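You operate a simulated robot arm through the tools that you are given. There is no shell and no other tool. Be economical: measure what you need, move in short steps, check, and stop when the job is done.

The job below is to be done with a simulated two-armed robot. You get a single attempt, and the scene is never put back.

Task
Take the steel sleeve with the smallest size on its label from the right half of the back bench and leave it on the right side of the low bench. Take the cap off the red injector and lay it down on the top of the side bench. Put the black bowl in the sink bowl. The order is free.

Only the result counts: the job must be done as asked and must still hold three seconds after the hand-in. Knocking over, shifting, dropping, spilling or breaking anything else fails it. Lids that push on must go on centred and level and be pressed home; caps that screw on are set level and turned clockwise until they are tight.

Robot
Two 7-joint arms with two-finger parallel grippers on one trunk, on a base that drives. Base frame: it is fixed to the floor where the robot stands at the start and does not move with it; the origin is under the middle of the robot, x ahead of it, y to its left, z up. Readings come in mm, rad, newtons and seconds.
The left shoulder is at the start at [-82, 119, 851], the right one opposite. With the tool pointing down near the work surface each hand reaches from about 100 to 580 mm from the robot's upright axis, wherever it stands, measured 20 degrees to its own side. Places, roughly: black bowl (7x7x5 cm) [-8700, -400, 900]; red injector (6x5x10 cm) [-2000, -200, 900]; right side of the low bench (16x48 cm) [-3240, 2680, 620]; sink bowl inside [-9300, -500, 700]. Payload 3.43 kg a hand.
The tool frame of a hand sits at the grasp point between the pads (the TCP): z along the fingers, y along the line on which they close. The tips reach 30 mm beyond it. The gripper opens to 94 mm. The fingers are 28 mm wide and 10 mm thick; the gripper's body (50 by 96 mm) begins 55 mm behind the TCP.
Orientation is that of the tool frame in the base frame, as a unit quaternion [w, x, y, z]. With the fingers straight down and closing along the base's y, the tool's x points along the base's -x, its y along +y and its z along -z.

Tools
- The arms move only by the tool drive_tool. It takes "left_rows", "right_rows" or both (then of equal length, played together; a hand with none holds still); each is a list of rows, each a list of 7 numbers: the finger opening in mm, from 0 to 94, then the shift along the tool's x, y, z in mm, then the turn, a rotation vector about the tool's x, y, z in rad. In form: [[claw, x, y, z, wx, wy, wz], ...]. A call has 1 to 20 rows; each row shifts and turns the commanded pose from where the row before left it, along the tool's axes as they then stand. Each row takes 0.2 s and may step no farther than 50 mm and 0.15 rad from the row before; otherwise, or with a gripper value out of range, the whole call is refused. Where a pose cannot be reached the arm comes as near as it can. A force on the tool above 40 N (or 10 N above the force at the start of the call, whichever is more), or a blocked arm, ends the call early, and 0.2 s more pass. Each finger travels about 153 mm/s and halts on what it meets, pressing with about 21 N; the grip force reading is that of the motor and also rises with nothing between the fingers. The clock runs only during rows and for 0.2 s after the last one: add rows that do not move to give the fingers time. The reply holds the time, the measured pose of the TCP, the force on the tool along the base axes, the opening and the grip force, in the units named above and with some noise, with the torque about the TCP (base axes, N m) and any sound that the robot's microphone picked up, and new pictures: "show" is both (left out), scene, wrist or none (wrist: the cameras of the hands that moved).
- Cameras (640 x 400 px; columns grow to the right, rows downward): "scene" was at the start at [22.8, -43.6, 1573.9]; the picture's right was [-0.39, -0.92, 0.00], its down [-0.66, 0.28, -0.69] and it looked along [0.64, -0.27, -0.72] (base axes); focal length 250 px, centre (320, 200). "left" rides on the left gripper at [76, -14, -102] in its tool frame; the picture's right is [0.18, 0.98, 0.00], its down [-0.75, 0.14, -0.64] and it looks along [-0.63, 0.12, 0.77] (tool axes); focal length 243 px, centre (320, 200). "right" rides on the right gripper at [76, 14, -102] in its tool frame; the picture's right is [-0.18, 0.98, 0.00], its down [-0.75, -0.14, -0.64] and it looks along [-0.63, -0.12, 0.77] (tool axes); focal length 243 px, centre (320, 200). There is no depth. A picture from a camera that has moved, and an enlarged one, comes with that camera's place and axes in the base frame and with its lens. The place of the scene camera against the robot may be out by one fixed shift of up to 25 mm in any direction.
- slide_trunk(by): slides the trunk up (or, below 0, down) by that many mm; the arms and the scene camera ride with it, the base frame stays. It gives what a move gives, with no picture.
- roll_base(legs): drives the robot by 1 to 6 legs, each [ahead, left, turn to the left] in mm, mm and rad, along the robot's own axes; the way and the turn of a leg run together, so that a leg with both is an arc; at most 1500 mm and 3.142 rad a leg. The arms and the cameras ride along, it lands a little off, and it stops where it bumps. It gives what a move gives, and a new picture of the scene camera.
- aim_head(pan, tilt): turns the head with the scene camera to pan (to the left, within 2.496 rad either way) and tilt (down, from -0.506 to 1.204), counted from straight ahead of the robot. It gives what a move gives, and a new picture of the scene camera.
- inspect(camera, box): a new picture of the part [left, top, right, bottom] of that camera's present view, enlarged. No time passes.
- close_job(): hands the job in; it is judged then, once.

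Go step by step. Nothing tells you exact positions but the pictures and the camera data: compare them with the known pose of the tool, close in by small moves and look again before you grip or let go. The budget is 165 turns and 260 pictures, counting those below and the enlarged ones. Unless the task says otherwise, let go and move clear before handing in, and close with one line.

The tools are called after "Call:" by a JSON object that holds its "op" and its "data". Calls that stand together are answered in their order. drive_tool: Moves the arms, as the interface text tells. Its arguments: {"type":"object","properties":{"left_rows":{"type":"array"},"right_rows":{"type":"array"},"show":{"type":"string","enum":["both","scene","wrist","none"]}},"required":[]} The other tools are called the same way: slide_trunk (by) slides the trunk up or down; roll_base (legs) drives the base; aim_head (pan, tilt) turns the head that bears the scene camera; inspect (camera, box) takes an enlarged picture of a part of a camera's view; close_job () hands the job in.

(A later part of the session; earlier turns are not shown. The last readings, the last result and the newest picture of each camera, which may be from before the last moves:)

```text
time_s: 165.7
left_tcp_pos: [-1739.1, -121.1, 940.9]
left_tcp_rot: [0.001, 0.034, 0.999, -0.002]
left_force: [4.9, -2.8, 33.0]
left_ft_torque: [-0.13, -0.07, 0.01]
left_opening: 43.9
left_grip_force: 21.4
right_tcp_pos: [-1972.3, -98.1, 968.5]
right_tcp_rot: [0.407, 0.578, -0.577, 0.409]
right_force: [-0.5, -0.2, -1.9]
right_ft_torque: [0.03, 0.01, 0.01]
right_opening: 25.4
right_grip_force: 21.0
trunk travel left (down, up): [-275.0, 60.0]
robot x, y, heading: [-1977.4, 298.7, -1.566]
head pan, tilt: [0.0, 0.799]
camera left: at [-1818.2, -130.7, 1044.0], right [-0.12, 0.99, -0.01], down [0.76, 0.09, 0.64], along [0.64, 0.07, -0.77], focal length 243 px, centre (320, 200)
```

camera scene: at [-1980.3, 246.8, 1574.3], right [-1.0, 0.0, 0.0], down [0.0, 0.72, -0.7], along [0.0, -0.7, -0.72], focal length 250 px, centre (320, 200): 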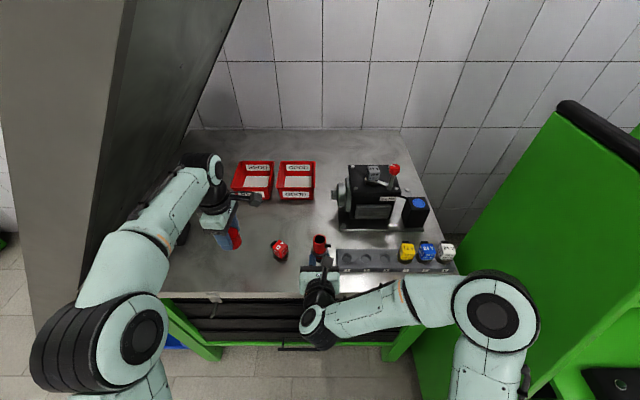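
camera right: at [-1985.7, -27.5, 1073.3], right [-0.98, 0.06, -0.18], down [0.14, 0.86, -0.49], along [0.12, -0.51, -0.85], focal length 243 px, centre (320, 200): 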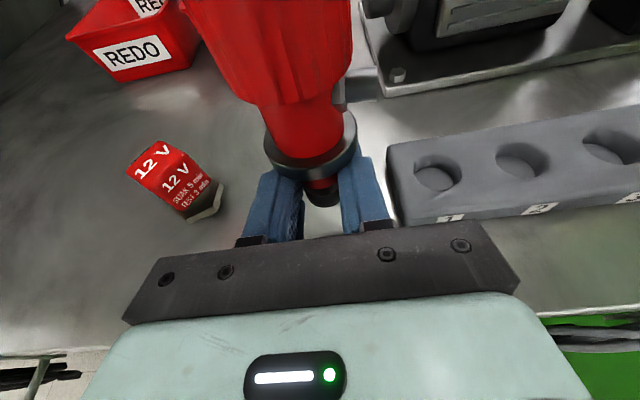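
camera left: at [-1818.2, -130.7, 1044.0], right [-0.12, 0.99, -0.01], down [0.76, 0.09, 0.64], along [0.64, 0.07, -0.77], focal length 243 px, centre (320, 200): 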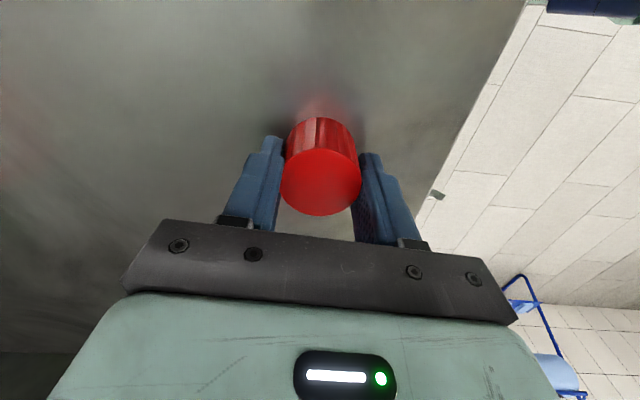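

Cap rests on the bench. Easing the pressure, releasing and lifting away.

Call:
{"op": "drive_tool", "data": {"left_rows": [[30, 0, 0, -2, 0, 0, 0], [65, 0, 0, 0, 0, 0, 0], [65, 0, 0, 0, 0, 0, 0], [65, 0, 0, -30, 0, 0, 0], [65, 0, 0, -45, 0, 0, 0], [65, 0, 0, -45, 0, 0, 0], [65, 0, 0, -45, 0, 0, 0], [65, 0, 0, 0, 0, 0, 0]], "show": "wrist"}}

Call:
{"op": "drive_tool", "data": {"right_rows": [[15, 10.3, 0, 28.2, 0, 0, 0], [15, 10.3, 0, 28.2, 0, 0, 0], [15, 10.3, 0, 28.2, 0, 0, 0], [15, -15, 0, 5.5, 0, 0, 0], [15, -14, 0, 5, 0, 0, 0], [15, 0, 0, 0, 0, 0, 0]], "show": "wrist"}}

```text
time_s: 167.5
left_tcp_pos: [-1740.9, -120.9, 1106.2]
left_tcp_rot: [0.001, 0.035, 0.999, 0.002]
left_force: [-0.1, 0.2, -0.2]
left_ft_torque: [0.01, -0.03, -0.02]
left_opening: 65.4
left_grip_force: 0.1
right_tcp_pos: [-1970.8, -99.5, 967.3]
right_tcp_rot: [0.406, 0.579, -0.577, 0.409]
right_force: [0.4, 0.6, -3.8]
right_ft_torque: [0.04, 0.01, -0.03]
right_opening: 25.4
right_grip_force: 20.9
trunk travel left (down, up): [-275.0, 60.0]
robot x, y, heading: [-1975.9, 294.0, -1.57]
head pan, tilt: [0.0, 0.799]
camera left: at [-1818.6, -129.9, 1208.4], right [-0.12, 0.99, 0.0], down [0.76, 0.09, 0.64], along [0.64, 0.08, -0.77], focal length 243 px, centre (320, 200)
```

left: 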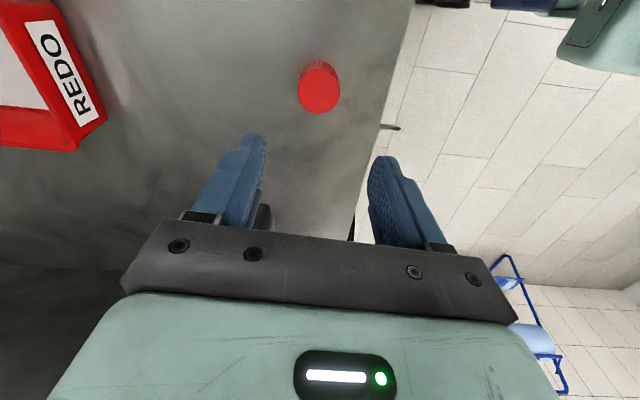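

```text
time_s: 168.9
left_tcp_pos: [-1741.2, -119.2, 1105.0]
left_tcp_rot: [0.001, 0.034, 0.999, 0.002]
left_force: [-0.3, 0.5, 0.5]
left_ft_torque: [-0.01, -0.01, 0.01]
left_opening: 64.9
left_grip_force: 0.1
right_tcp_pos: [-1970.8, -189.7, 937.7]
right_tcp_rot: [0.407, 0.578, -0.577, 0.409]
right_force: [0.3, 0.8, -2.1]
right_ft_torque: [0.03, 0.01, -0.02]
right_opening: 25.1
right_grip_force: 21.1
trunk travel left (down, up): [-275.0, 60.0]
robot x, y, heading: [-1971.0, 299.9, -1.569]
head pan, tilt: [0.0, 0.799]
camera right: at [-1985.3, -118.7, 1043.2], right [-0.98, 0.06, -0.18], down [0.14, 0.86, -0.5], along [0.12, -0.51, -0.85], focal length 243 px, centre (320, 200)
```

right: 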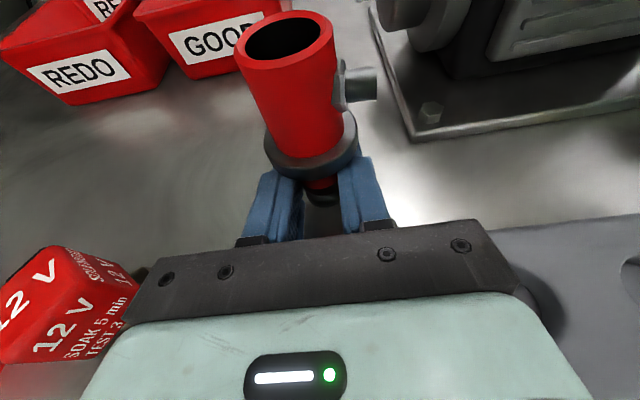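

Cap stands on the side bench. The injector is 8 mm above its old spot; lowering gently.

Call:
{"op": "drive_tool", "data": {"right_rows": [[15, -4, 0, 1.4, 0, 0, 0], [15, -2, 0, 0.7, 0, 0, 0], [15, 0, 0, 0, 0, 0, 0]], "show": "none"}}

Call:
{"op": "drive_tool", "data": {"right_rows": [[15, -1.5, 0, 0.5, 0, 0, 0], [15, 0, 0, 0, 0, 0, 0]], "show": "none"}}

```text
time_s: 169.7
left_tcp_pos: [-1741.2, -121.4, 1105.6]
left_tcp_rot: [0.001, 0.034, 0.999, 0.002]
left_force: [-0.3, 0.2, 0.4]
left_ft_torque: [0.03, -0.04, 0.05]
left_opening: 65.2
left_grip_force: 0.0
right_tcp_pos: [-1970.5, -188.4, 930.2]
right_tcp_rot: [0.406, 0.578, -0.577, 0.409]
right_force: [-0.2, -0.4, -2.5]
right_ft_torque: [0.02, 0.01, -0.03]
right_opening: 25.4
right_grip_force: 21.2
trunk travel left (down, up): [-275.0, 60.0]
robot x, y, heading: [-1968.5, 295.7, -1.568]
head pan, tilt: [0.0, 0.799]
```

```text
time_s: 170.3
left_tcp_pos: [-1741.3, -120.3, 1105.1]
left_tcp_rot: [0.001, 0.034, 0.999, 0.001]
left_force: [0.1, 0.0, 0.1]
left_ft_torque: [-0.03, 0.0, 0.0]
left_opening: 65.1
left_grip_force: 0.0
right_tcp_pos: [-1971.1, -188.5, 928.5]
right_tcp_rot: [0.407, 0.578, -0.577, 0.409]
right_force: [-0.1, 0.2, -2.3]
right_ft_torque: [0.02, -0.01, -0.02]
right_opening: 25.3
right_grip_force: 20.8
trunk travel left (down, up): [-275.0, 60.0]
robot x, y, heading: [-1971.3, 299.2, -1.567]
head pan, tilt: [0.0, 0.799]
```

Call:
{"op": "drive_tool", "data": {"right_rows": [[15, -1, 0, 0.4, 0, 0, 0], [15, 0, 0, 0, 0, 0, 0]], "show": "none"}}

Call:
{"op": "drive_tool", "data": {"right_rows": [[15, -1, 0, 0.4, 0, 0, 0], [15, 0, 0, 0, 0, 0, 0]], "show": "wrist"}}

```text
time_s: 170.9
left_tcp_pos: [-1741.4, -119.2, 1106.5]
left_tcp_rot: [0.001, 0.034, 0.999, 0.002]
left_force: [0.5, -0.1, 1.1]
left_ft_torque: [-0.03, 0.01, -0.06]
left_opening: 64.9
left_grip_force: 0.1
right_tcp_pos: [-1970.1, -189.2, 929.2]
right_tcp_rot: [0.407, 0.578, -0.576, 0.41]
right_force: [-1.0, 0.5, 4.2]
right_ft_torque: [-0.13, 0.1, -0.06]
right_opening: 25.6
right_grip_force: 21.3
trunk travel left (down, up): [-275.0, 60.0]
robot x, y, heading: [-1975.1, 300.0, -1.569]
head pan, tilt: [0.0, 0.799]
```

```text
time_s: 171.5
left_tcp_pos: [-1740.8, -118.6, 1105.7]
left_tcp_rot: [0.001, 0.035, 0.999, 0.001]
left_force: [0.1, -0.2, 0.2]
left_ft_torque: [-0.01, -0.02, 0.0]
left_opening: 64.9
left_grip_force: 0.0
right_tcp_pos: [-1970.5, -188.4, 929.0]
right_tcp_rot: [-0.408, -0.577, 0.577, -0.41]
right_force: [-3.1, 2.1, 12.7]
right_ft_torque: [-0.2, 0.05, 0.0]
right_opening: 25.6
right_grip_force: 20.9
trunk travel left (down, up): [-275.0, 60.0]
robot x, y, heading: [-1974.4, 296.0, -1.566]
head pan, tilt: [0.0, 0.799]
camera right: at [-1985.4, -117.6, 1034.6], right [-0.98, 0.06, -0.18], down [0.14, 0.86, -0.5], along [0.12, -0.52, -0.85], focal length 243 px, centre (320, 200)
```

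right: 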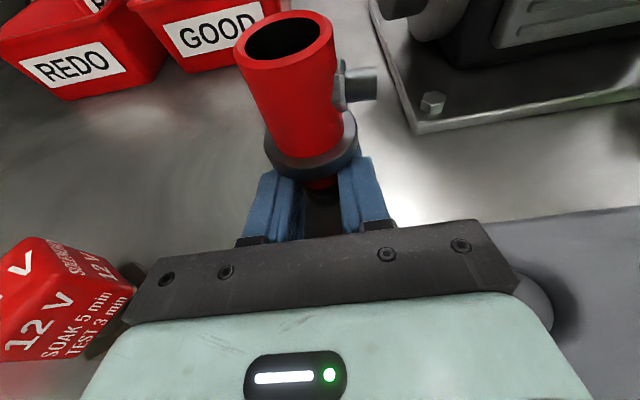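

Seated. Easing, opening slowly, and backing out along the same path.

Call:
{"op": "drive_tool", "data": {"right_rows": [[22, 0.8, 0, -0.3, 0, 0, 0], [32, 0, 0, 0, 0, 0, 0], [48, 0, 0, 0, 0, 0, 0], [68, 0, 0, 0, 0, 0, 0], [68, 0, 0, 0, 0, 0, 0], [68, -4, 0, -15, 0, 0, 0], [68, -5, 0, -17, 0, 0, 0], [68, -5, 0, -17, 0, 0, 0], [68, 10, 0, -20, 0, 0, 0], [68, 0, 0, 0, 0, 0, 0]], "show": "both"}}

```text
time_s: 173.7
left_tcp_pos: [-1740.5, -119.9, 1106.9]
left_tcp_rot: [0.001, 0.034, 0.999, 0.002]
left_force: [-0.3, 0.7, -0.3]
left_ft_torque: [-0.01, -0.01, 0.01]
left_opening: 65.1
left_grip_force: 0.1
right_tcp_pos: [-1970.4, -122.1, 948.9]
right_tcp_rot: [0.406, 0.578, -0.576, 0.41]
right_force: [-0.8, 0.3, -0.3]
right_ft_torque: [0.0, 0.01, -0.02]
right_opening: 68.1
right_grip_force: 0.1
trunk travel left (down, up): [-275.0, 60.0]
robot x, y, heading: [-1971.7, 294.3, -1.563]
head pan, tilt: [0.0, 0.799]
camera scene: at [-1980.1, 246.5, 1574.3], right [-1.0, 0.0, 0.0], down [0.0, 0.72, -0.7], along [0.0, -0.7, -0.72], focal length 250 px, centre (320, 200)
camera right: at [-1984.9, -51.5, 1054.3], right [-0.98, 0.06, -0.18], down [0.14, 0.86, -0.5], along [0.12, -0.51, -0.85], focal length 243 px, centre (320, 200)
```

scene: 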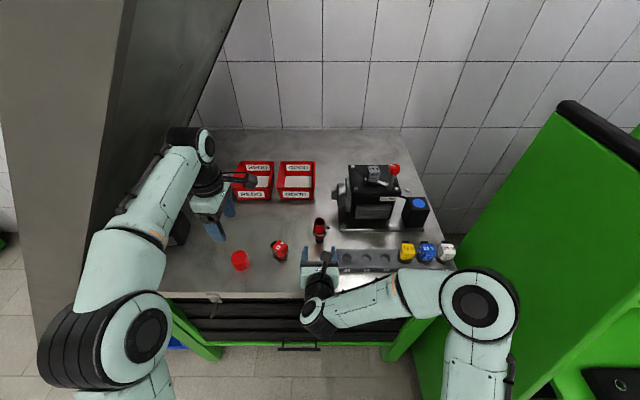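
right: 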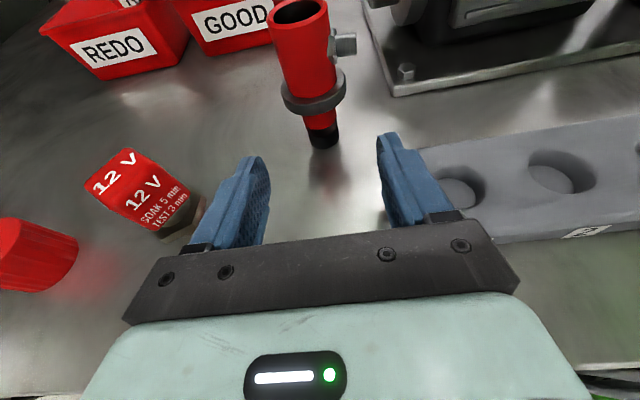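

Both objects stand fine. Raising the right hand and backing away, then restoring its neutral pose.

Call:
{"op": "drive_tool", "data": {"right_rows": [[94, 40, 0, -20, 0, 0, 0], [94, 40, 0, -20, 0, 0, 0], [94, 40, 0, -20, 0, 0, 0], [94, 0, 0, 0, 0, 0, 0]], "show": "none"}}

Call:
{"op": "roll_base", "data": {"legs": [[-850, 0, 0]]}}

Call:
{"op": "drive_tool", "data": {"right_rows": [[94, 0, 0, -30, 0, -0.136, 0], [94, 0, 0, 0, 0, -0.136, 0], [94, 0, 0, 0, 0, -0.136, 0], [94, 0, 0, 0, 0, -0.136, 0], [94, 0, 0, 0, 0, -0.136, 0], [94, 0, 0, 0, 0, -0.136, 0], [94, 0, 0, 0, 0, -0.136, 0], [94, 0, 0, 0, 0, -0.136, 0], [94, 0, 0, 0, 0, -0.136, 0], [94, 0, 0, 0, 0, 0, -0.15], [94, 0, 0, 0, 0, 0, -0.15], [94, 0, 0, 0, 0, 0, -0.15], [94, 0, 0, 0, 0, 0, -0.15], [94, 0, 0, 0, 0, 0, -0.15], [94, 0, 0, 0, 0, 0, -0.15], [94, 0, 0, 0, 0, 0, -0.15], [94, 0, 0, 0, 0, 0, -0.15], [94, 0, 0, 0, 0, 0, -0.15], [94, 0, 0, 0, 0, 0, -0.15], [94, 0, 0, 0, 0, 0, -0.15]], "left_rows": [[94, 0, 0, 0, 0, 0, 0.15], [94, 0, 0, 0, 0, 0, 0.15], [94, 0, 0, 0, 0, 0, 0.15], [94, 0, 0, 0, 0, 0, 0.15], [94, 0, 0, 0, 0, 0, 0.15], [94, 0, 0, 0, 0, 0, 0.15], [94, 0, 0, 0, 0, 0, 0.15], [94, 0, 0, 0, 0, 0, 0.15], [94, 0, 0, 0, 0, 0, 0.15], [94, 0, 0, 0, 0, 0, 0.15], [94, 0, 0, 0, 0, 0, 0], [94, 0, 0, 0, 0, 0, 0], [94, 0, 0, 0, 0, 0, 0], [94, 0, 0, 0, 0, 0, 0], [94, 0, 0, 0, 0, 0, 0], [94, 0, 0, 0, 0, 0, 0], [94, 0, 0, 0, 0, 0, 0], [94, 0, 0, 0, 0, 0, 0], [94, 0, 0, 0, 0, 0, 0], [94, 0, 0, 0, 0, 0, 0]], "show": "none"}}

Call:
{"op": "drive_tool", "data": {"right_rows": [[94, 0, 0, 0, 0, 0, -0.15], [94, 0, 0, 0, 0, 0, -0.15], [94, 0, 0, 0, 0, 0, -0.15], [94, 0, 0, 0, 0, 0, -0.15], [94, 0, 0, 0, 0, 0, -0.15], [94, 0, 0, 0, 0, 0, -0.15], [94, 0, 0, 0, 0, 0, -0.15], [94, 0, 0, 0, 0, 0, -0.15], [94, 0, 0, 0, 0, 0, -0.15], [94, 0, 0, 0, 0, 0, -0.143], [94, 0, 0, 0, 0, 0, 0]], "show": "scene"}}

```text
time_s: 174.7
left_tcp_pos: [-1739.8, -120.7, 1106.3]
left_tcp_rot: [0.0, 0.034, 0.999, 0.002]
left_force: [0.6, 0.6, -0.8]
left_ft_torque: [-0.02, -0.01, 0.02]
left_opening: 64.9
left_grip_force: 0.1
right_tcp_pos: [-1971.2, -105.6, 1083.1]
right_tcp_rot: [0.407, 0.578, -0.577, 0.409]
right_force: [-0.1, -0.6, 0.6]
right_ft_torque: [-0.02, -0.03, 0.01]
right_opening: 94.0
right_grip_force: 0.0
trunk travel left (down, up): [-275.0, 60.0]
robot x, y, heading: [-1973.5, 292.2, -1.562]
head pan, tilt: [0.0, 0.799]
```

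```text
time_s: 179.3
left_tcp_pos: [-1743.1, 740.1, 1104.9]
left_tcp_rot: [0.0, 0.034, 0.999, 0.002]
left_force: [0.2, 0.4, 1.0]
left_ft_torque: [0.0, 0.01, -0.01]
left_opening: 65.0
left_grip_force: 0.1
right_tcp_pos: [-1973.3, 753.4, 1084.6]
right_tcp_rot: [0.406, 0.579, -0.576, 0.41]
right_force: [0.6, -0.1, -0.2]
right_ft_torque: [-0.02, 0.0, 0.0]
right_opening: 93.6
right_grip_force: 0.0
trunk travel left (down, up): [-275.0, 60.0]
robot x, y, heading: [-1977.4, 1156.9, -1.565]
head pan, tilt: [0.0, 0.799]
camera scene: at [-1983.4, 1106.2, 1574.3], right [-1.0, 0.0, 0.0], down [0.0, 0.72, -0.7], along [0.0, -0.7, -0.72], focal length 250 px, centre (320, 200)
```

scene: 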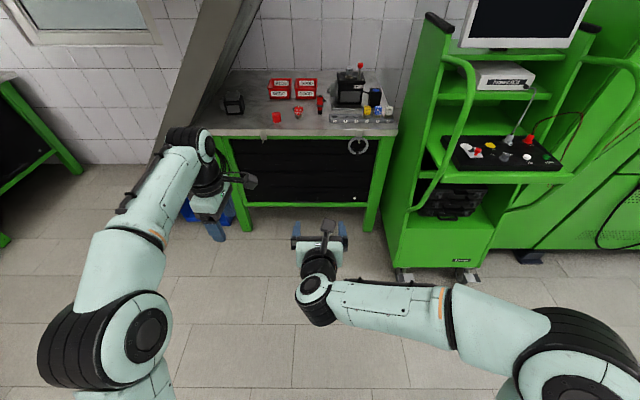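

```text
time_s: 183.5
left_tcp_pos: [-1743.4, 738.7, 1106.4]
left_tcp_rot: [-0.001, 0.706, 0.708, 0.002]
left_force: [-0.2, 1.0, 0.2]
left_ft_torque: [-0.01, -0.02, 0.0]
left_opening: 93.8
left_grip_force: 0.0
right_tcp_pos: [-1973.9, 781.9, 1093.2]
right_tcp_rot: [0.004, 0.999, 0.043, 0.001]
right_force: [-0.1, 0.4, 0.2]
right_ft_torque: [0.01, -0.02, -0.02]
right_opening: 93.8
right_grip_force: 0.0
trunk travel left (down, up): [-275.0, 60.0]
robot x, y, heading: [-1975.7, 1151.9, -1.567]
head pan, tilt: [0.0, 0.799]
```

```text
time_s: 185.9
left_tcp_pos: [-1743.2, 738.9, 1105.6]
left_tcp_rot: [-0.001, 0.706, 0.708, 0.001]
left_force: [-0.3, 0.2, -0.7]
left_ft_torque: [0.02, -0.03, 0.01]
left_opening: 93.7
left_grip_force: 0.1
right_tcp_pos: [-1973.0, 780.7, 1093.6]
right_tcp_rot: [0.002, 0.704, 0.71, -0.001]
right_force: [-0.4, 0.2, 0.0]
right_ft_torque: [-0.01, 0.03, -0.02]
right_opening: 93.9
right_grip_force: 0.0
trunk travel left (down, up): [-275.0, 60.0]
robot x, y, heading: [-1978.0, 1154.5, -1.566]
head pan, tilt: [0.0, 0.799]
camera scene: at [-1983.3, 1106.0, 1574.3], right [-1.0, 0.0, 0.0], down [0.0, 0.72, -0.7], along [0.0, -0.7, -0.72], focal length 250 px, centre (320, 200)
```

scene: 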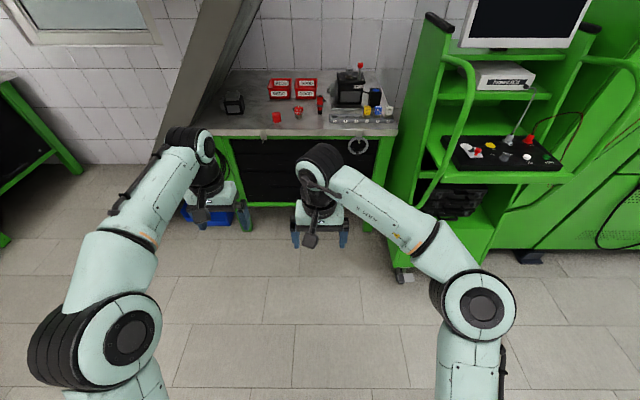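

Now heading to the far end of the hall, strafing right along the clear aisle.

Call:
{"op": "aim_head", "data": {"pan": -1.2, "tilt": 0.35}}

Call:
{"op": "roll_base", "data": {"legs": [[0, -1500, 0], [0, -1500, 0], [0, -1500, 0]]}}

```text
time_s: 187.3
left_tcp_pos: [-1743.5, 740.7, 1105.8]
left_tcp_rot: [0.0, 0.706, 0.708, 0.002]
left_force: [-0.1, -0.5, -1.1]
left_ft_torque: [0.03, -0.04, -0.05]
left_opening: 93.8
left_grip_force: 0.0
right_tcp_pos: [-1974.0, 779.9, 1094.1]
right_tcp_rot: [0.002, 0.705, 0.709, -0.002]
right_force: [0.5, 0.0, -0.4]
right_ft_torque: [0.0, 0.0, -0.04]
right_opening: 94.0
right_grip_force: 0.0
trunk travel left (down, up): [-275.0, 60.0]
robot x, y, heading: [-1978.7, 1152.4, -1.564]
head pan, tilt: [-1.201, 0.351]
camera scene: at [-2070.3, 1152.5, 1613.9], right [-0.37, 0.93, 0.0], down [0.32, 0.13, -0.94], along [-0.87, -0.34, -0.34], focal length 250 px, centre (320, 200)
```

scene: 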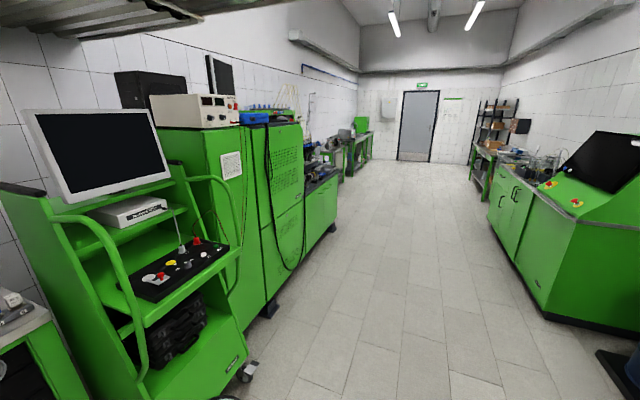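

```text
time_s: 226.2
left_tcp_pos: [-6210.3, 616.9, 1106.8]
left_tcp_rot: [-0.001, 0.697, 0.718, 0.002]
left_force: [0.6, -0.2, 0.2]
left_ft_torque: [-0.02, 0.01, -0.02]
left_opening: 94.1
left_grip_force: 0.1
right_tcp_pos: [-6441.2, 653.1, 1093.0]
right_tcp_rot: [0.003, 0.696, 0.718, -0.002]
right_force: [0.9, 0.4, 0.8]
right_ft_torque: [0.01, 0.04, 0.01]
right_opening: 94.0
right_grip_force: 0.1
trunk travel left (down, up): [-275.0, 60.0]
robot x, y, heading: [-6457.7, 1027.0, -1.539]
head pan, tilt: [-1.201, 0.351]
camera scene: at [-6547.7, 1021.4, 1613.9], right [-0.39, 0.92, 0.0], down [0.32, 0.13, -0.94], along [-0.86, -0.37, -0.34], focal length 250 px, centre (320, 200)
```

scene: 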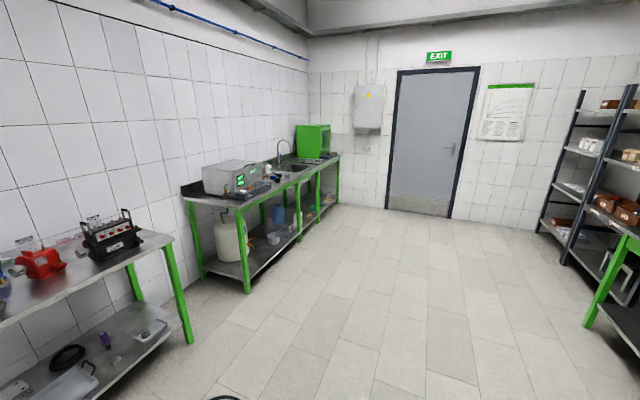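

Call:
{"op": "roll_base", "data": {"legs": [[0, -1400, -0.03], [0, -900, 0]]}}

Call:
{"op": "aim_head", "data": {"pan": 0.0, "tilt": 0.6}}

```text
time_s: 246.4
left_tcp_pos: [-8502.1, 557.9, 1106.0]
left_tcp_rot: [-0.001, 0.7, 0.714, 0.002]
left_force: [0.5, 0.9, 0.2]
left_ft_torque: [0.01, 0.0, -0.03]
left_opening: 94.3
left_grip_force: 0.0
right_tcp_pos: [-8731.5, 597.3, 1092.7]
right_tcp_rot: [0.003, 0.701, 0.713, -0.002]
right_force: [0.2, 0.3, -0.7]
right_ft_torque: [-0.01, -0.01, -0.04]
right_opening: 93.9
right_grip_force: 0.1
trunk travel left (down, up): [-275.0, 60.0]
robot x, y, heading: [-8741.4, 969.0, -1.553]
head pan, tilt: [-1.201, 0.351]
camera scene: at [-8834.1, 966.9, 1613.9], right [-0.38, 0.93, 0.0], down [0.32, 0.13, -0.94], along [-0.87, -0.35, -0.34], focal length 250 px, centre (320, 200)
```

scene: 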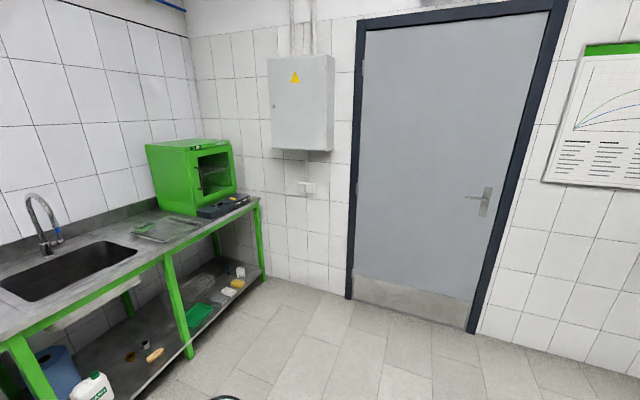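

```text
time_s: 247.8
left_tcp_pos: [-8501.4, 557.6, 1105.2]
left_tcp_rot: [-0.001, 0.701, 0.713, 0.001]
left_force: [-0.1, -0.2, 0.0]
left_ft_torque: [0.0, -0.01, -0.03]
left_opening: 94.0
left_grip_force: 0.0
right_tcp_pos: [-8732.5, 596.5, 1093.1]
right_tcp_rot: [0.003, 0.7, 0.714, -0.001]
right_force: [-0.1, 0.9, -0.1]
right_ft_torque: [0.04, -0.04, -0.02]
right_opening: 94.1
right_grip_force: 0.0
trunk travel left (down, up): [-275.0, 60.0]
robot x, y, heading: [-8736.9, 969.1, -1.554]
head pan, tilt: [0.0, 0.6]
camera scene: at [-8746.4, 913.7, 1591.2], right [-1.0, -0.02, 0.0], down [-0.01, 0.56, -0.83], along [0.01, -0.83, -0.56], focal length 250 px, centre (320, 200)
```

scene: 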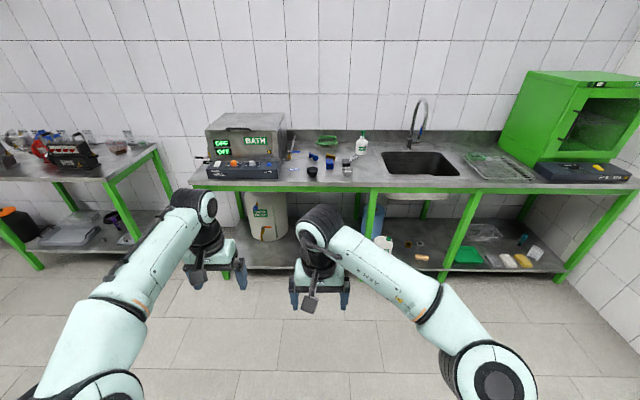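

Call:
{"op": "inspect", "data": {"camera": "scene", "box": [270, 90, 470, 210]}}

```text
3.20 times, centred on (370, 150) of scene
camera zoom: at [-8746.4, 913.7, 1591.2], right [-1.0, -0.02, 0.0], down [-0.01, 0.56, -0.83], along [0.01, -0.83, -0.56], focal length 798 px, centre (160, 360)
```

zoom: 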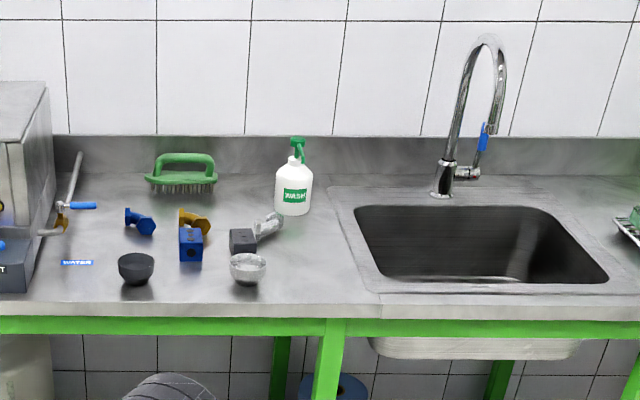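

The black bowl is at about [-8687, -363], left of the sink. I'll tuck the left hand in to avoid the bath unit, then drive up.

Call:
{"op": "drive_tool", "data": {"left_rows": [[94, 40, -15, 0, 0, 0, 0], [94, 40, -15, 0, 0, 0, 0], [94, 40, -15, 0, 0, 0, 0], [94, 40, -15, 0, 0, 0, 0], [94, 40, -15, 0, 0, 0, 0], [94, 40, -15, 0, 0, 0, 0], [94, 0, 0, 0, 0, 0, 0]], "show": "none"}}

Call:
{"op": "roll_base", "data": {"legs": [[0, 70, -0.017], [700, 0, 0]]}}

Call:
{"op": "aim_head", "data": {"pan": 0.0, "tilt": 0.85}}

```text
time_s: 249.4
left_tcp_pos: [-8594.5, 796.6, 1104.8]
left_tcp_rot: [0.0, 0.701, 0.713, 0.002]
left_force: [-1.2, 0.3, 0.5]
left_ft_torque: [0.01, -0.02, -0.02]
left_opening: 94.1
left_grip_force: 0.1
right_tcp_pos: [-8732.3, 595.9, 1093.2]
right_tcp_rot: [0.002, 0.702, 0.713, -0.001]
right_force: [0.5, -0.2, -0.1]
right_ft_torque: [0.03, 0.07, -0.01]
right_opening: 93.9
right_grip_force: 0.0
trunk travel left (down, up): [-275.0, 60.0]
robot x, y, heading: [-8742.4, 972.7, -1.559]
head pan, tilt: [0.0, 0.6]
```

```text
time_s: 254.1
left_tcp_pos: [-8524.2, 88.7, 1103.6]
left_tcp_rot: [-0.002, 0.705, 0.709, 0.001]
left_force: [0.6, 0.3, -0.4]
left_ft_torque: [0.02, 0.02, -0.01]
left_opening: 94.1
left_grip_force: 0.1
right_tcp_pos: [-8665.7, -109.0, 1093.7]
right_tcp_rot: [0.002, 0.705, 0.71, -0.001]
right_force: [-0.2, -0.7, -0.4]
right_ft_torque: [0.01, -0.02, 0.0]
right_opening: 94.0
right_grip_force: 0.0
trunk travel left (down, up): [-275.0, 60.0]
robot x, y, heading: [-8669.4, 263.2, -1.564]
head pan, tilt: [0.0, 0.6]
camera scene: at [-8674.6, 207.0, 1591.1], right [-1.0, -0.01, 0.0], down [0.0, 0.56, -0.83], along [0.0, -0.82, -0.57], focal length 250 px, centre (320, 200)
```

scene: 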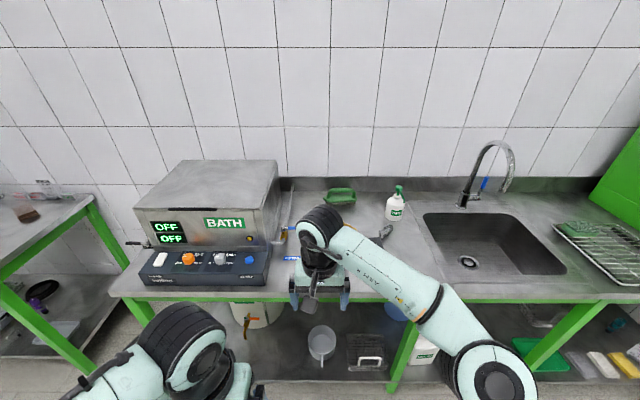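

```text
time_s: 254.9
left_tcp_pos: [-8525.1, 88.0, 1104.5]
left_tcp_rot: [-0.001, 0.705, 0.709, 0.002]
left_force: [0.2, 0.2, -0.3]
left_ft_torque: [0.0, 0.02, 0.0]
left_opening: 94.0
left_grip_force: 0.0
right_tcp_pos: [-8663.9, -109.2, 1094.1]
right_tcp_rot: [0.003, 0.705, 0.71, -0.002]
right_force: [-0.2, -0.1, -1.1]
right_ft_torque: [-0.02, -0.03, -0.02]
right_opening: 93.8
right_grip_force: 0.0
trunk travel left (down, up): [-275.0, 60.0]
robot x, y, heading: [-8667.1, 266.6, -1.564]
head pan, tilt: [0.0, 0.85]
camera scene: at [-8674.6, 217.5, 1570.3], right [-1.0, -0.01, 0.0], down [0.0, 0.75, -0.66], along [0.0, -0.66, -0.75], focal length 250 px, centre (320, 200)
```

scene: 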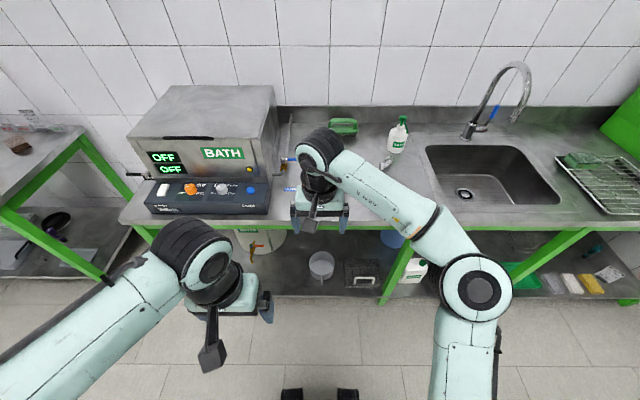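

Call:
{"op": "drive_tool", "data": {"right_rows": [[94, -30, 0, 0, 0, 0, 0], [94, -30, 0, 0, 0, 0, 0], [94, -30, 0, 0, 0, 0, 0], [94, 0, 0, 0, 0, 0, 0]], "show": "wrist"}}

```text
time_s: 255.9
left_tcp_pos: [-8526.4, 89.8, 1106.0]
left_tcp_rot: [-0.001, 0.705, 0.709, 0.001]
left_force: [-0.9, 0.0, -0.5]
left_ft_torque: [0.01, -0.03, -0.04]
left_opening: 94.1
left_grip_force: 0.0
right_tcp_pos: [-8666.8, -198.6, 1092.8]
right_tcp_rot: [0.005, 0.704, 0.71, -0.002]
right_force: [0.0, 0.0, -0.7]
right_ft_torque: [0.0, -0.02, -0.01]
right_opening: 93.9
right_grip_force: 0.0
trunk travel left (down, up): [-275.0, 60.0]
robot x, y, heading: [-8668.9, 263.7, -1.565]
head pan, tilt: [0.0, 0.85]
camera right: at [-8653.9, -120.2, 1194.7], right [0.98, -0.18, 0.0], down [-0.14, -0.75, 0.65], along [-0.11, -0.64, -0.76], focal length 243 px, centre (320, 200)
```

right: 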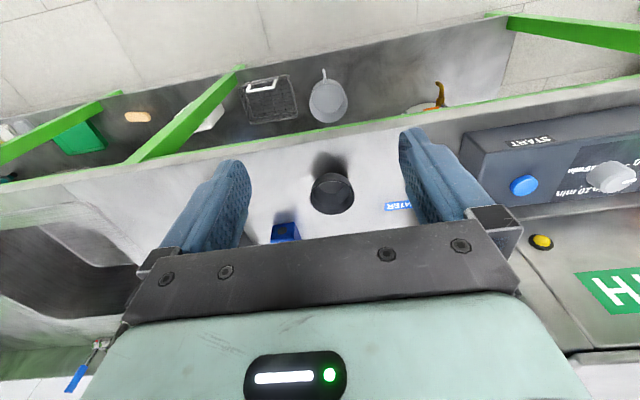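

Bowl at about [-8671, -323]. Driving 140 mm closer and recentring the hand above it.

Call:
{"op": "roll_base", "data": {"legs": [[140, 0, 0]]}}

Call:
{"op": "drive_tool", "data": {"right_rows": [[94, 10, 0, 40, 0, 0, 0], [94, 5, 0, 40, 0, 0, 0], [94, 0, 0, 0, 0, 0, 0]], "show": "wrist"}}

Call:
{"op": "inspect", "data": {"camera": "right", "box": [220, 60, 440, 240]}}

```text
time_s: 257.2
left_tcp_pos: [-8523.5, -48.8, 1104.6]
left_tcp_rot: [-0.001, 0.706, 0.708, 0.002]
left_force: [0.5, 0.4, -0.6]
left_ft_torque: [0.02, 0.02, -0.02]
left_opening: 94.1
left_grip_force: 0.0
right_tcp_pos: [-8666.1, -334.7, 1093.6]
right_tcp_rot: [0.005, 0.705, 0.709, -0.003]
right_force: [-0.4, -0.4, 0.0]
right_ft_torque: [0.0, -0.01, -0.01]
right_opening: 93.9
right_grip_force: 0.1
trunk travel left (down, up): [-275.0, 60.0]
robot x, y, heading: [-8665.9, 128.4, -1.564]
head pan, tilt: [0.0, 0.85]
camera scene: at [-8673.9, 79.5, 1570.2], right [-1.0, 0.0, 0.0], down [0.0, 0.75, -0.66], along [0.0, -0.66, -0.75], focal length 250 px, centre (320, 200)
```

scene: 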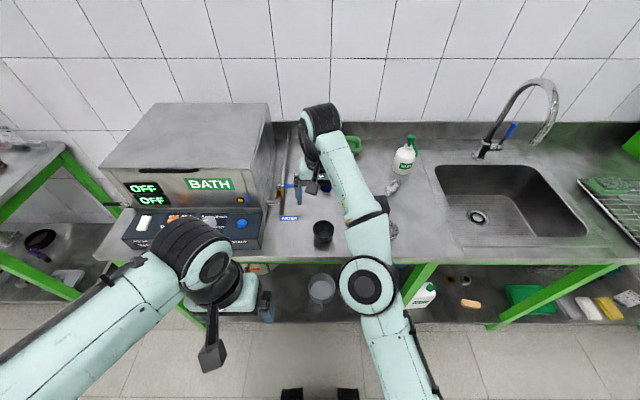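

```text
time_s: 258.0
left_tcp_pos: [-8524.5, -48.9, 1105.1]
left_tcp_rot: [0.0, 0.707, 0.708, 0.002]
left_force: [0.4, 0.1, 0.0]
left_ft_torque: [-0.02, 0.02, 0.0]
left_opening: 94.0
left_grip_force: 0.1
right_tcp_pos: [-8665.3, -322.2, 1013.3]
right_tcp_rot: [0.004, 0.706, 0.709, -0.003]
right_force: [1.1, -0.5, -0.3]
right_ft_torque: [0.02, -0.01, 0.01]
right_opening: 94.2
right_grip_force: 0.1
trunk travel left (down, up): [-275.0, 60.0]
robot x, y, heading: [-8665.6, 126.2, -1.568]
head pan, tilt: [0.0, 0.85]
camera right: at [-8652.5, -244.3, 1114.2], right [0.98, -0.18, 0.01], down [-0.14, -0.75, 0.65], along [-0.11, -0.64, -0.76], focal length 243 px, centre (320, 200)
```

right: 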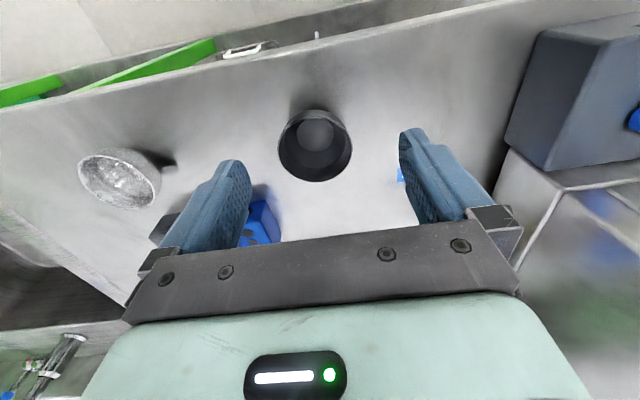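

```text
2.22 times, centred on (330, 150) of right
camera zoom: at [-8652.5, -244.3, 1114.2], right [0.98, -0.18, 0.01], down [-0.14, -0.75, 0.65], along [-0.11, -0.64, -0.76], focal length 539 px, centre (298, 311)
```

zoom: 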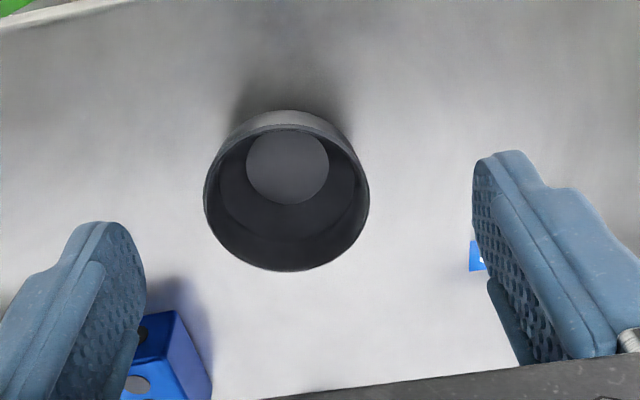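

Call:
{"op": "drive_tool", "data": {"right_rows": [[94, -12, -4, 15, 0, 0, 0], [94, -10, -4, 15, 0, 0, 0], [94, 0, 0, 0, 0, 0, 0]], "show": "wrist"}}

Call:
{"op": "inspect", "data": {"camera": "right", "box": [200, 60, 440, 240]}}

```text
time_s: 258.8
left_tcp_pos: [-8523.6, -48.5, 1105.3]
left_tcp_rot: [-0.001, 0.706, 0.709, 0.002]
left_force: [0.4, -0.6, -0.2]
left_ft_torque: [0.01, -0.02, 0.02]
left_opening: 94.0
left_grip_force: 0.0
right_tcp_pos: [-8673.6, -344.4, 981.3]
right_tcp_rot: [0.004, 0.706, 0.709, -0.002]
right_force: [0.1, -0.2, 0.6]
right_ft_torque: [0.02, -0.02, -0.02]
right_opening: 94.1
right_grip_force: 0.1
trunk travel left (down, up): [-275.0, 60.0]
robot x, y, heading: [-8666.9, 124.7, -1.566]
head pan, tilt: [0.0, 0.85]
camera right: at [-8660.3, -265.9, 1083.4], right [0.98, -0.18, 0.0], down [-0.14, -0.75, 0.65], along [-0.11, -0.64, -0.76], focal length 243 px, centre (320, 200)
```

right: 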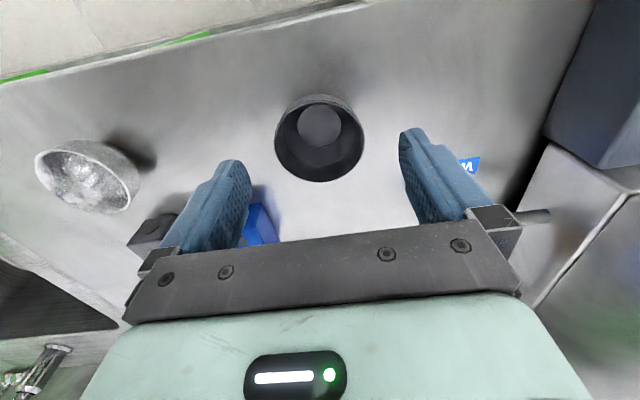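

```text
2.22 times, centred on (320, 150) of right
camera zoom: at [-8660.3, -265.9, 1083.4], right [0.98, -0.18, 0.0], down [-0.14, -0.75, 0.65], along [-0.11, -0.64, -0.76], focal length 539 px, centre (320, 311)
```

zoom: 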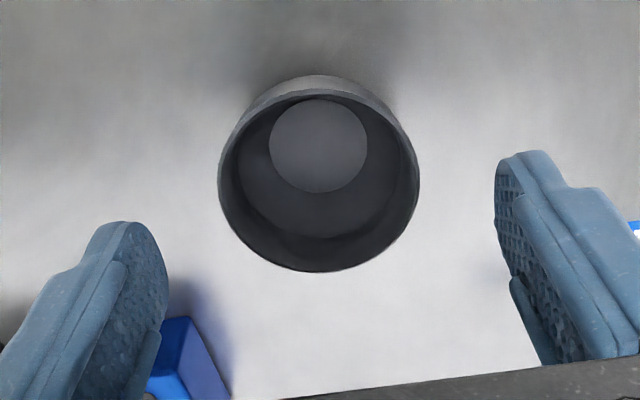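

The rim is at z ~925, centred under the hand at [-8674, -345]. Descending around it and closing.

Call:
{"op": "drive_tool", "data": {"right_rows": [[94, 0, 0, 25, 0, 0, 0], [94, 0, 0, 20, 0, 0, 0], [94, 0, 0, 12, 0, 0, 0], [94, 0, 0, 5, 0, 0, 0], [94, 0, 0, 0, 0, 0, 0]], "show": "wrist"}}

Call:
{"op": "inspect", "data": {"camera": "right", "box": [180, 60, 460, 240]}}

```text
time_s: 260.0
left_tcp_pos: [-8522.9, -49.9, 1106.7]
left_tcp_rot: [-0.001, 0.706, 0.708, 0.002]
left_force: [-0.5, -1.1, 0.4]
left_ft_torque: [0.04, -0.02, -0.02]
left_opening: 94.1
left_grip_force: 0.0
right_tcp_pos: [-8671.8, -343.2, 920.4]
right_tcp_rot: [0.004, 0.705, 0.709, -0.001]
right_force: [-0.4, -0.6, -0.1]
right_ft_torque: [0.02, 0.0, -0.06]
right_opening: 93.9
right_grip_force: 0.2
trunk travel left (down, up): [-275.0, 60.0]
robot x, y, heading: [-8664.6, 125.9, -1.56]
head pan, tilt: [0.0, 0.85]
camera right: at [-8659.4, -265.9, 1022.9], right [0.98, -0.18, 0.0], down [-0.14, -0.75, 0.65], along [-0.11, -0.64, -0.76], focal length 243 px, centre (320, 200)
```

right: 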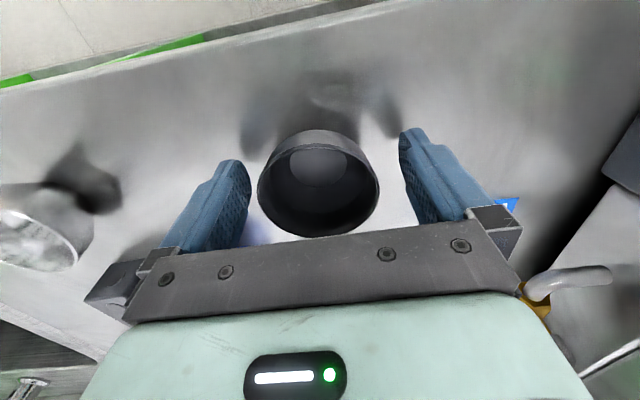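

```text
2.22 times, centred on (320, 150) of right
camera zoom: at [-8659.4, -265.9, 1022.9], right [0.98, -0.18, 0.0], down [-0.14, -0.75, 0.65], along [-0.11, -0.64, -0.76], focal length 539 px, centre (320, 311)
```

zoom: 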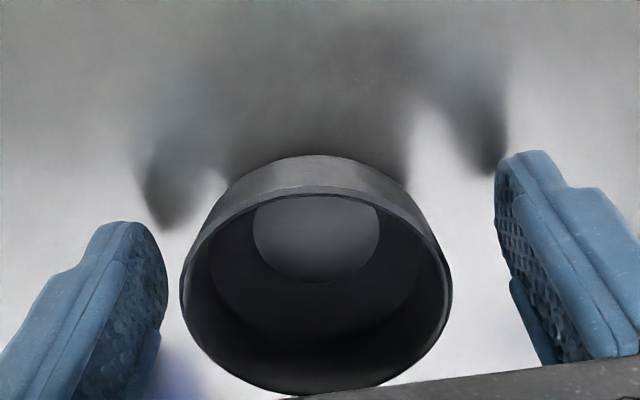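

Call:
{"op": "drive_tool", "data": {"right_rows": [[94, 0, -1, 5, 0, 0, 0], [80, 0, 0, 0, 0, 0, 0], [70, 0, 0, 0, 0, 0, 0], [55, 0, 0, 0, 0, 0, 0], [50, 0, 0, 0, 0, 0, 0], [50, 0, 0, 0, 0, 0, 0]], "show": "wrist"}}

```text
time_s: 261.4
left_tcp_pos: [-8524.2, -47.9, 1104.7]
left_tcp_rot: [0.0, 0.706, 0.709, 0.001]
left_force: [-0.7, 0.1, -0.8]
left_ft_torque: [-0.01, -0.03, -0.02]
left_opening: 94.0
left_grip_force: 0.0
right_tcp_pos: [-8674.2, -342.3, 916.7]
right_tcp_rot: [0.005, 0.705, 0.709, -0.002]
right_force: [-0.6, -0.6, 0.6]
right_ft_torque: [-0.06, -0.02, -0.03]
right_opening: 68.2
right_grip_force: 21.0
trunk travel left (down, up): [-275.0, 60.0]
robot x, y, heading: [-8670.8, 121.1, -1.57]
head pan, tilt: [0.0, 0.85]
camera right: at [-8660.2, -266.1, 1018.0], right [0.98, -0.18, 0.0], down [-0.14, -0.75, 0.65], along [-0.11, -0.64, -0.76], focal length 243 px, centre (320, 200)
```

right: 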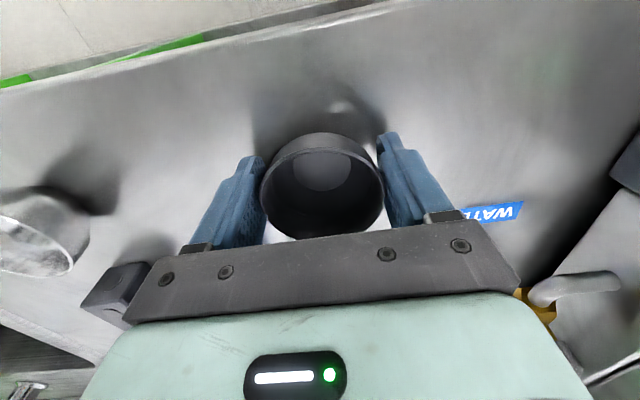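

Bowl held at 68 mm. Lifting straight up.

Call:
{"op": "drive_tool", "data": {"right_rows": [[50, 0, 0, -15, 0, 0, 0], [50, 0, 0, -25, 0, 0, 0], [50, 0, 0, -30, 0, 0, 0], [50, 0, 0, -30, 0, 0, 0], [50, 0, 0, -30, 0, 0, 0], [50, 0, 0, 0, 0, 0, 0]], "show": "both"}}

```text
time_s: 262.8
left_tcp_pos: [-8525.3, -48.7, 1104.8]
left_tcp_rot: [-0.001, 0.706, 0.708, 0.001]
left_force: [0.0, -0.4, -0.5]
left_ft_torque: [0.0, -0.04, -0.05]
left_opening: 94.0
left_grip_force: 0.1
right_tcp_pos: [-8675.3, -339.7, 1047.9]
right_tcp_rot: [0.004, 0.706, 0.709, -0.002]
right_force: [0.2, -0.6, -1.6]
right_ft_torque: [-0.01, -0.01, -0.02]
right_opening: 68.0
right_grip_force: 21.1
trunk travel left (down, up): [-275.0, 60.0]
robot x, y, heading: [-8667.3, 124.4, -1.563]
head pan, tilt: [0.0, 0.85]
camera scene: at [-8674.2, 79.7, 1570.2], right [-1.0, 0.0, 0.0], down [0.0, 0.75, -0.66], along [0.0, -0.66, -0.75], focal length 250 px, centre (320, 200)
camera right: at [-8661.7, -263.1, 1149.8], right [0.98, -0.18, 0.0], down [-0.14, -0.75, 0.65], along [-0.11, -0.64, -0.76], focal length 243 px, centre (320, 200)
```

scene: 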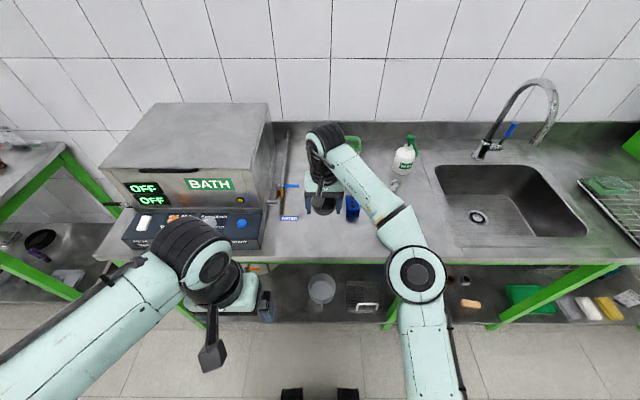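
right: 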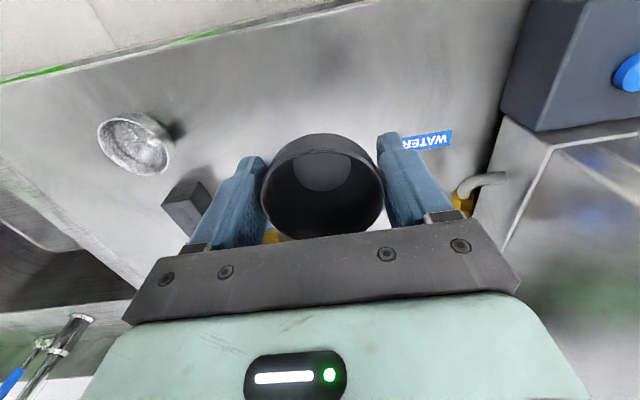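

Bowl lifted cleanly. Strafing right to the sink (opening roughly x -9165…-9555, y -370…-720) and rolling the hand so its camera stays clear of the sink's front rim.

Call:
{"op": "roll_base", "data": {"legs": [[0, -480, 0], [60, 0, 0]]}}

Call:
{"op": "drive_tool", "data": {"right_rows": [[50, 0, 0, 0, 0, 0, 0.15], [50, 0, 0, 0, 0, 0, 0.15], [50, 0, 0, 0, 0, 0, 0.15], [50, 0, 0, 0, 0, 0, 0.15], [50, 0, 0, 0, 0, 0, 0.15], [50, 0, 0, 0, 0, 0, 0.15], [50, 0, 0, 0, 0, 0, 0.15], [50, 0, 0, 0, 0, 0, 0.15], [50, 0, 0, 0, 0, 0, 0.15], [50, 0, 0, 0, 0, 0, 0.15], [50, 0, 0, 0, 0, 0, 0]], "show": "both"}}

```text
time_s: 268.1
left_tcp_pos: [-9007.9, -109.1, 1104.4]
left_tcp_rot: [-0.001, 0.703, 0.711, 0.002]
left_force: [-0.2, -0.8, 0.2]
left_ft_torque: [-0.01, 0.03, 0.01]
left_opening: 93.9
left_grip_force: 0.0
right_tcp_pos: [-9154.9, -401.9, 1047.3]
right_tcp_rot: [0.005, 0.702, 0.713, -0.002]
right_force: [0.7, -0.2, -1.1]
right_ft_torque: [0.06, 0.01, 0.01]
right_opening: 68.3
right_grip_force: 20.7
trunk travel left (down, up): [-275.0, 60.0]
robot x, y, heading: [-9155.2, 63.8, -1.555]
head pan, tilt: [0.0, 0.85]
camera scene: at [-9157.8, 17.4, 1570.2], right [-1.0, -0.01, 0.0], down [-0.01, 0.75, -0.66], along [0.01, -0.66, -0.75], focal length 250 px, centre (320, 200)
```

scene: 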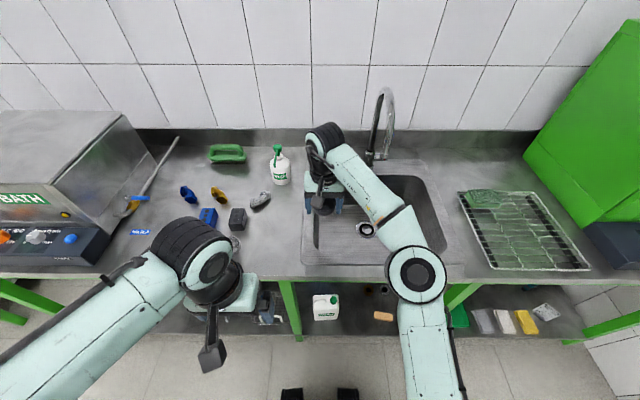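

```text
time_s: 270.6
left_tcp_pos: [-9007.5, -108.5, 1105.8]
left_tcp_rot: [-0.001, 0.703, 0.711, 0.001]
left_force: [-0.7, 0.2, -1.0]
left_ft_torque: [0.04, 0.03, -0.02]
left_opening: 94.1
left_grip_force: 0.0
right_tcp_pos: [-9153.4, -401.9, 1047.9]
right_tcp_rot: [0.005, 0.999, 0.042, 0.002]
right_force: [0.9, 0.6, -1.5]
right_ft_torque: [0.01, -0.05, -0.02]
right_opening: 68.2
right_grip_force: 21.4
trunk travel left (down, up): [-275.0, 60.0]
robot x, y, heading: [-9151.5, 63.0, -1.56]
head pan, tilt: [0.0, 0.85]
camera scene: at [-9157.8, 18.4, 1570.3], right [-1.0, -0.01, 0.0], down [-0.01, 0.75, -0.66], along [0.01, -0.66, -0.75], focal length 250 px, centre (320, 200)
camera right: at [-9078.2, -408.2, 1150.6], right [-0.1, -0.99, 0.01], down [-0.77, 0.08, 0.64], along [-0.64, 0.06, -0.77], focal length 243 px, centre (320, 200)
```

scene: 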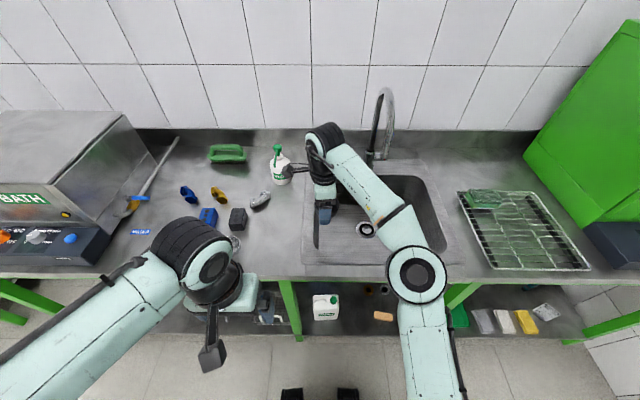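
right: 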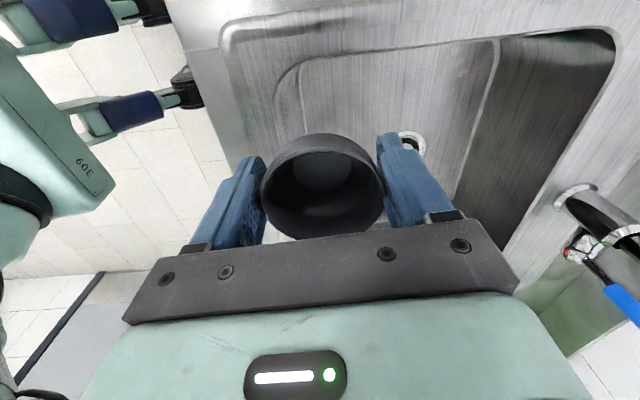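

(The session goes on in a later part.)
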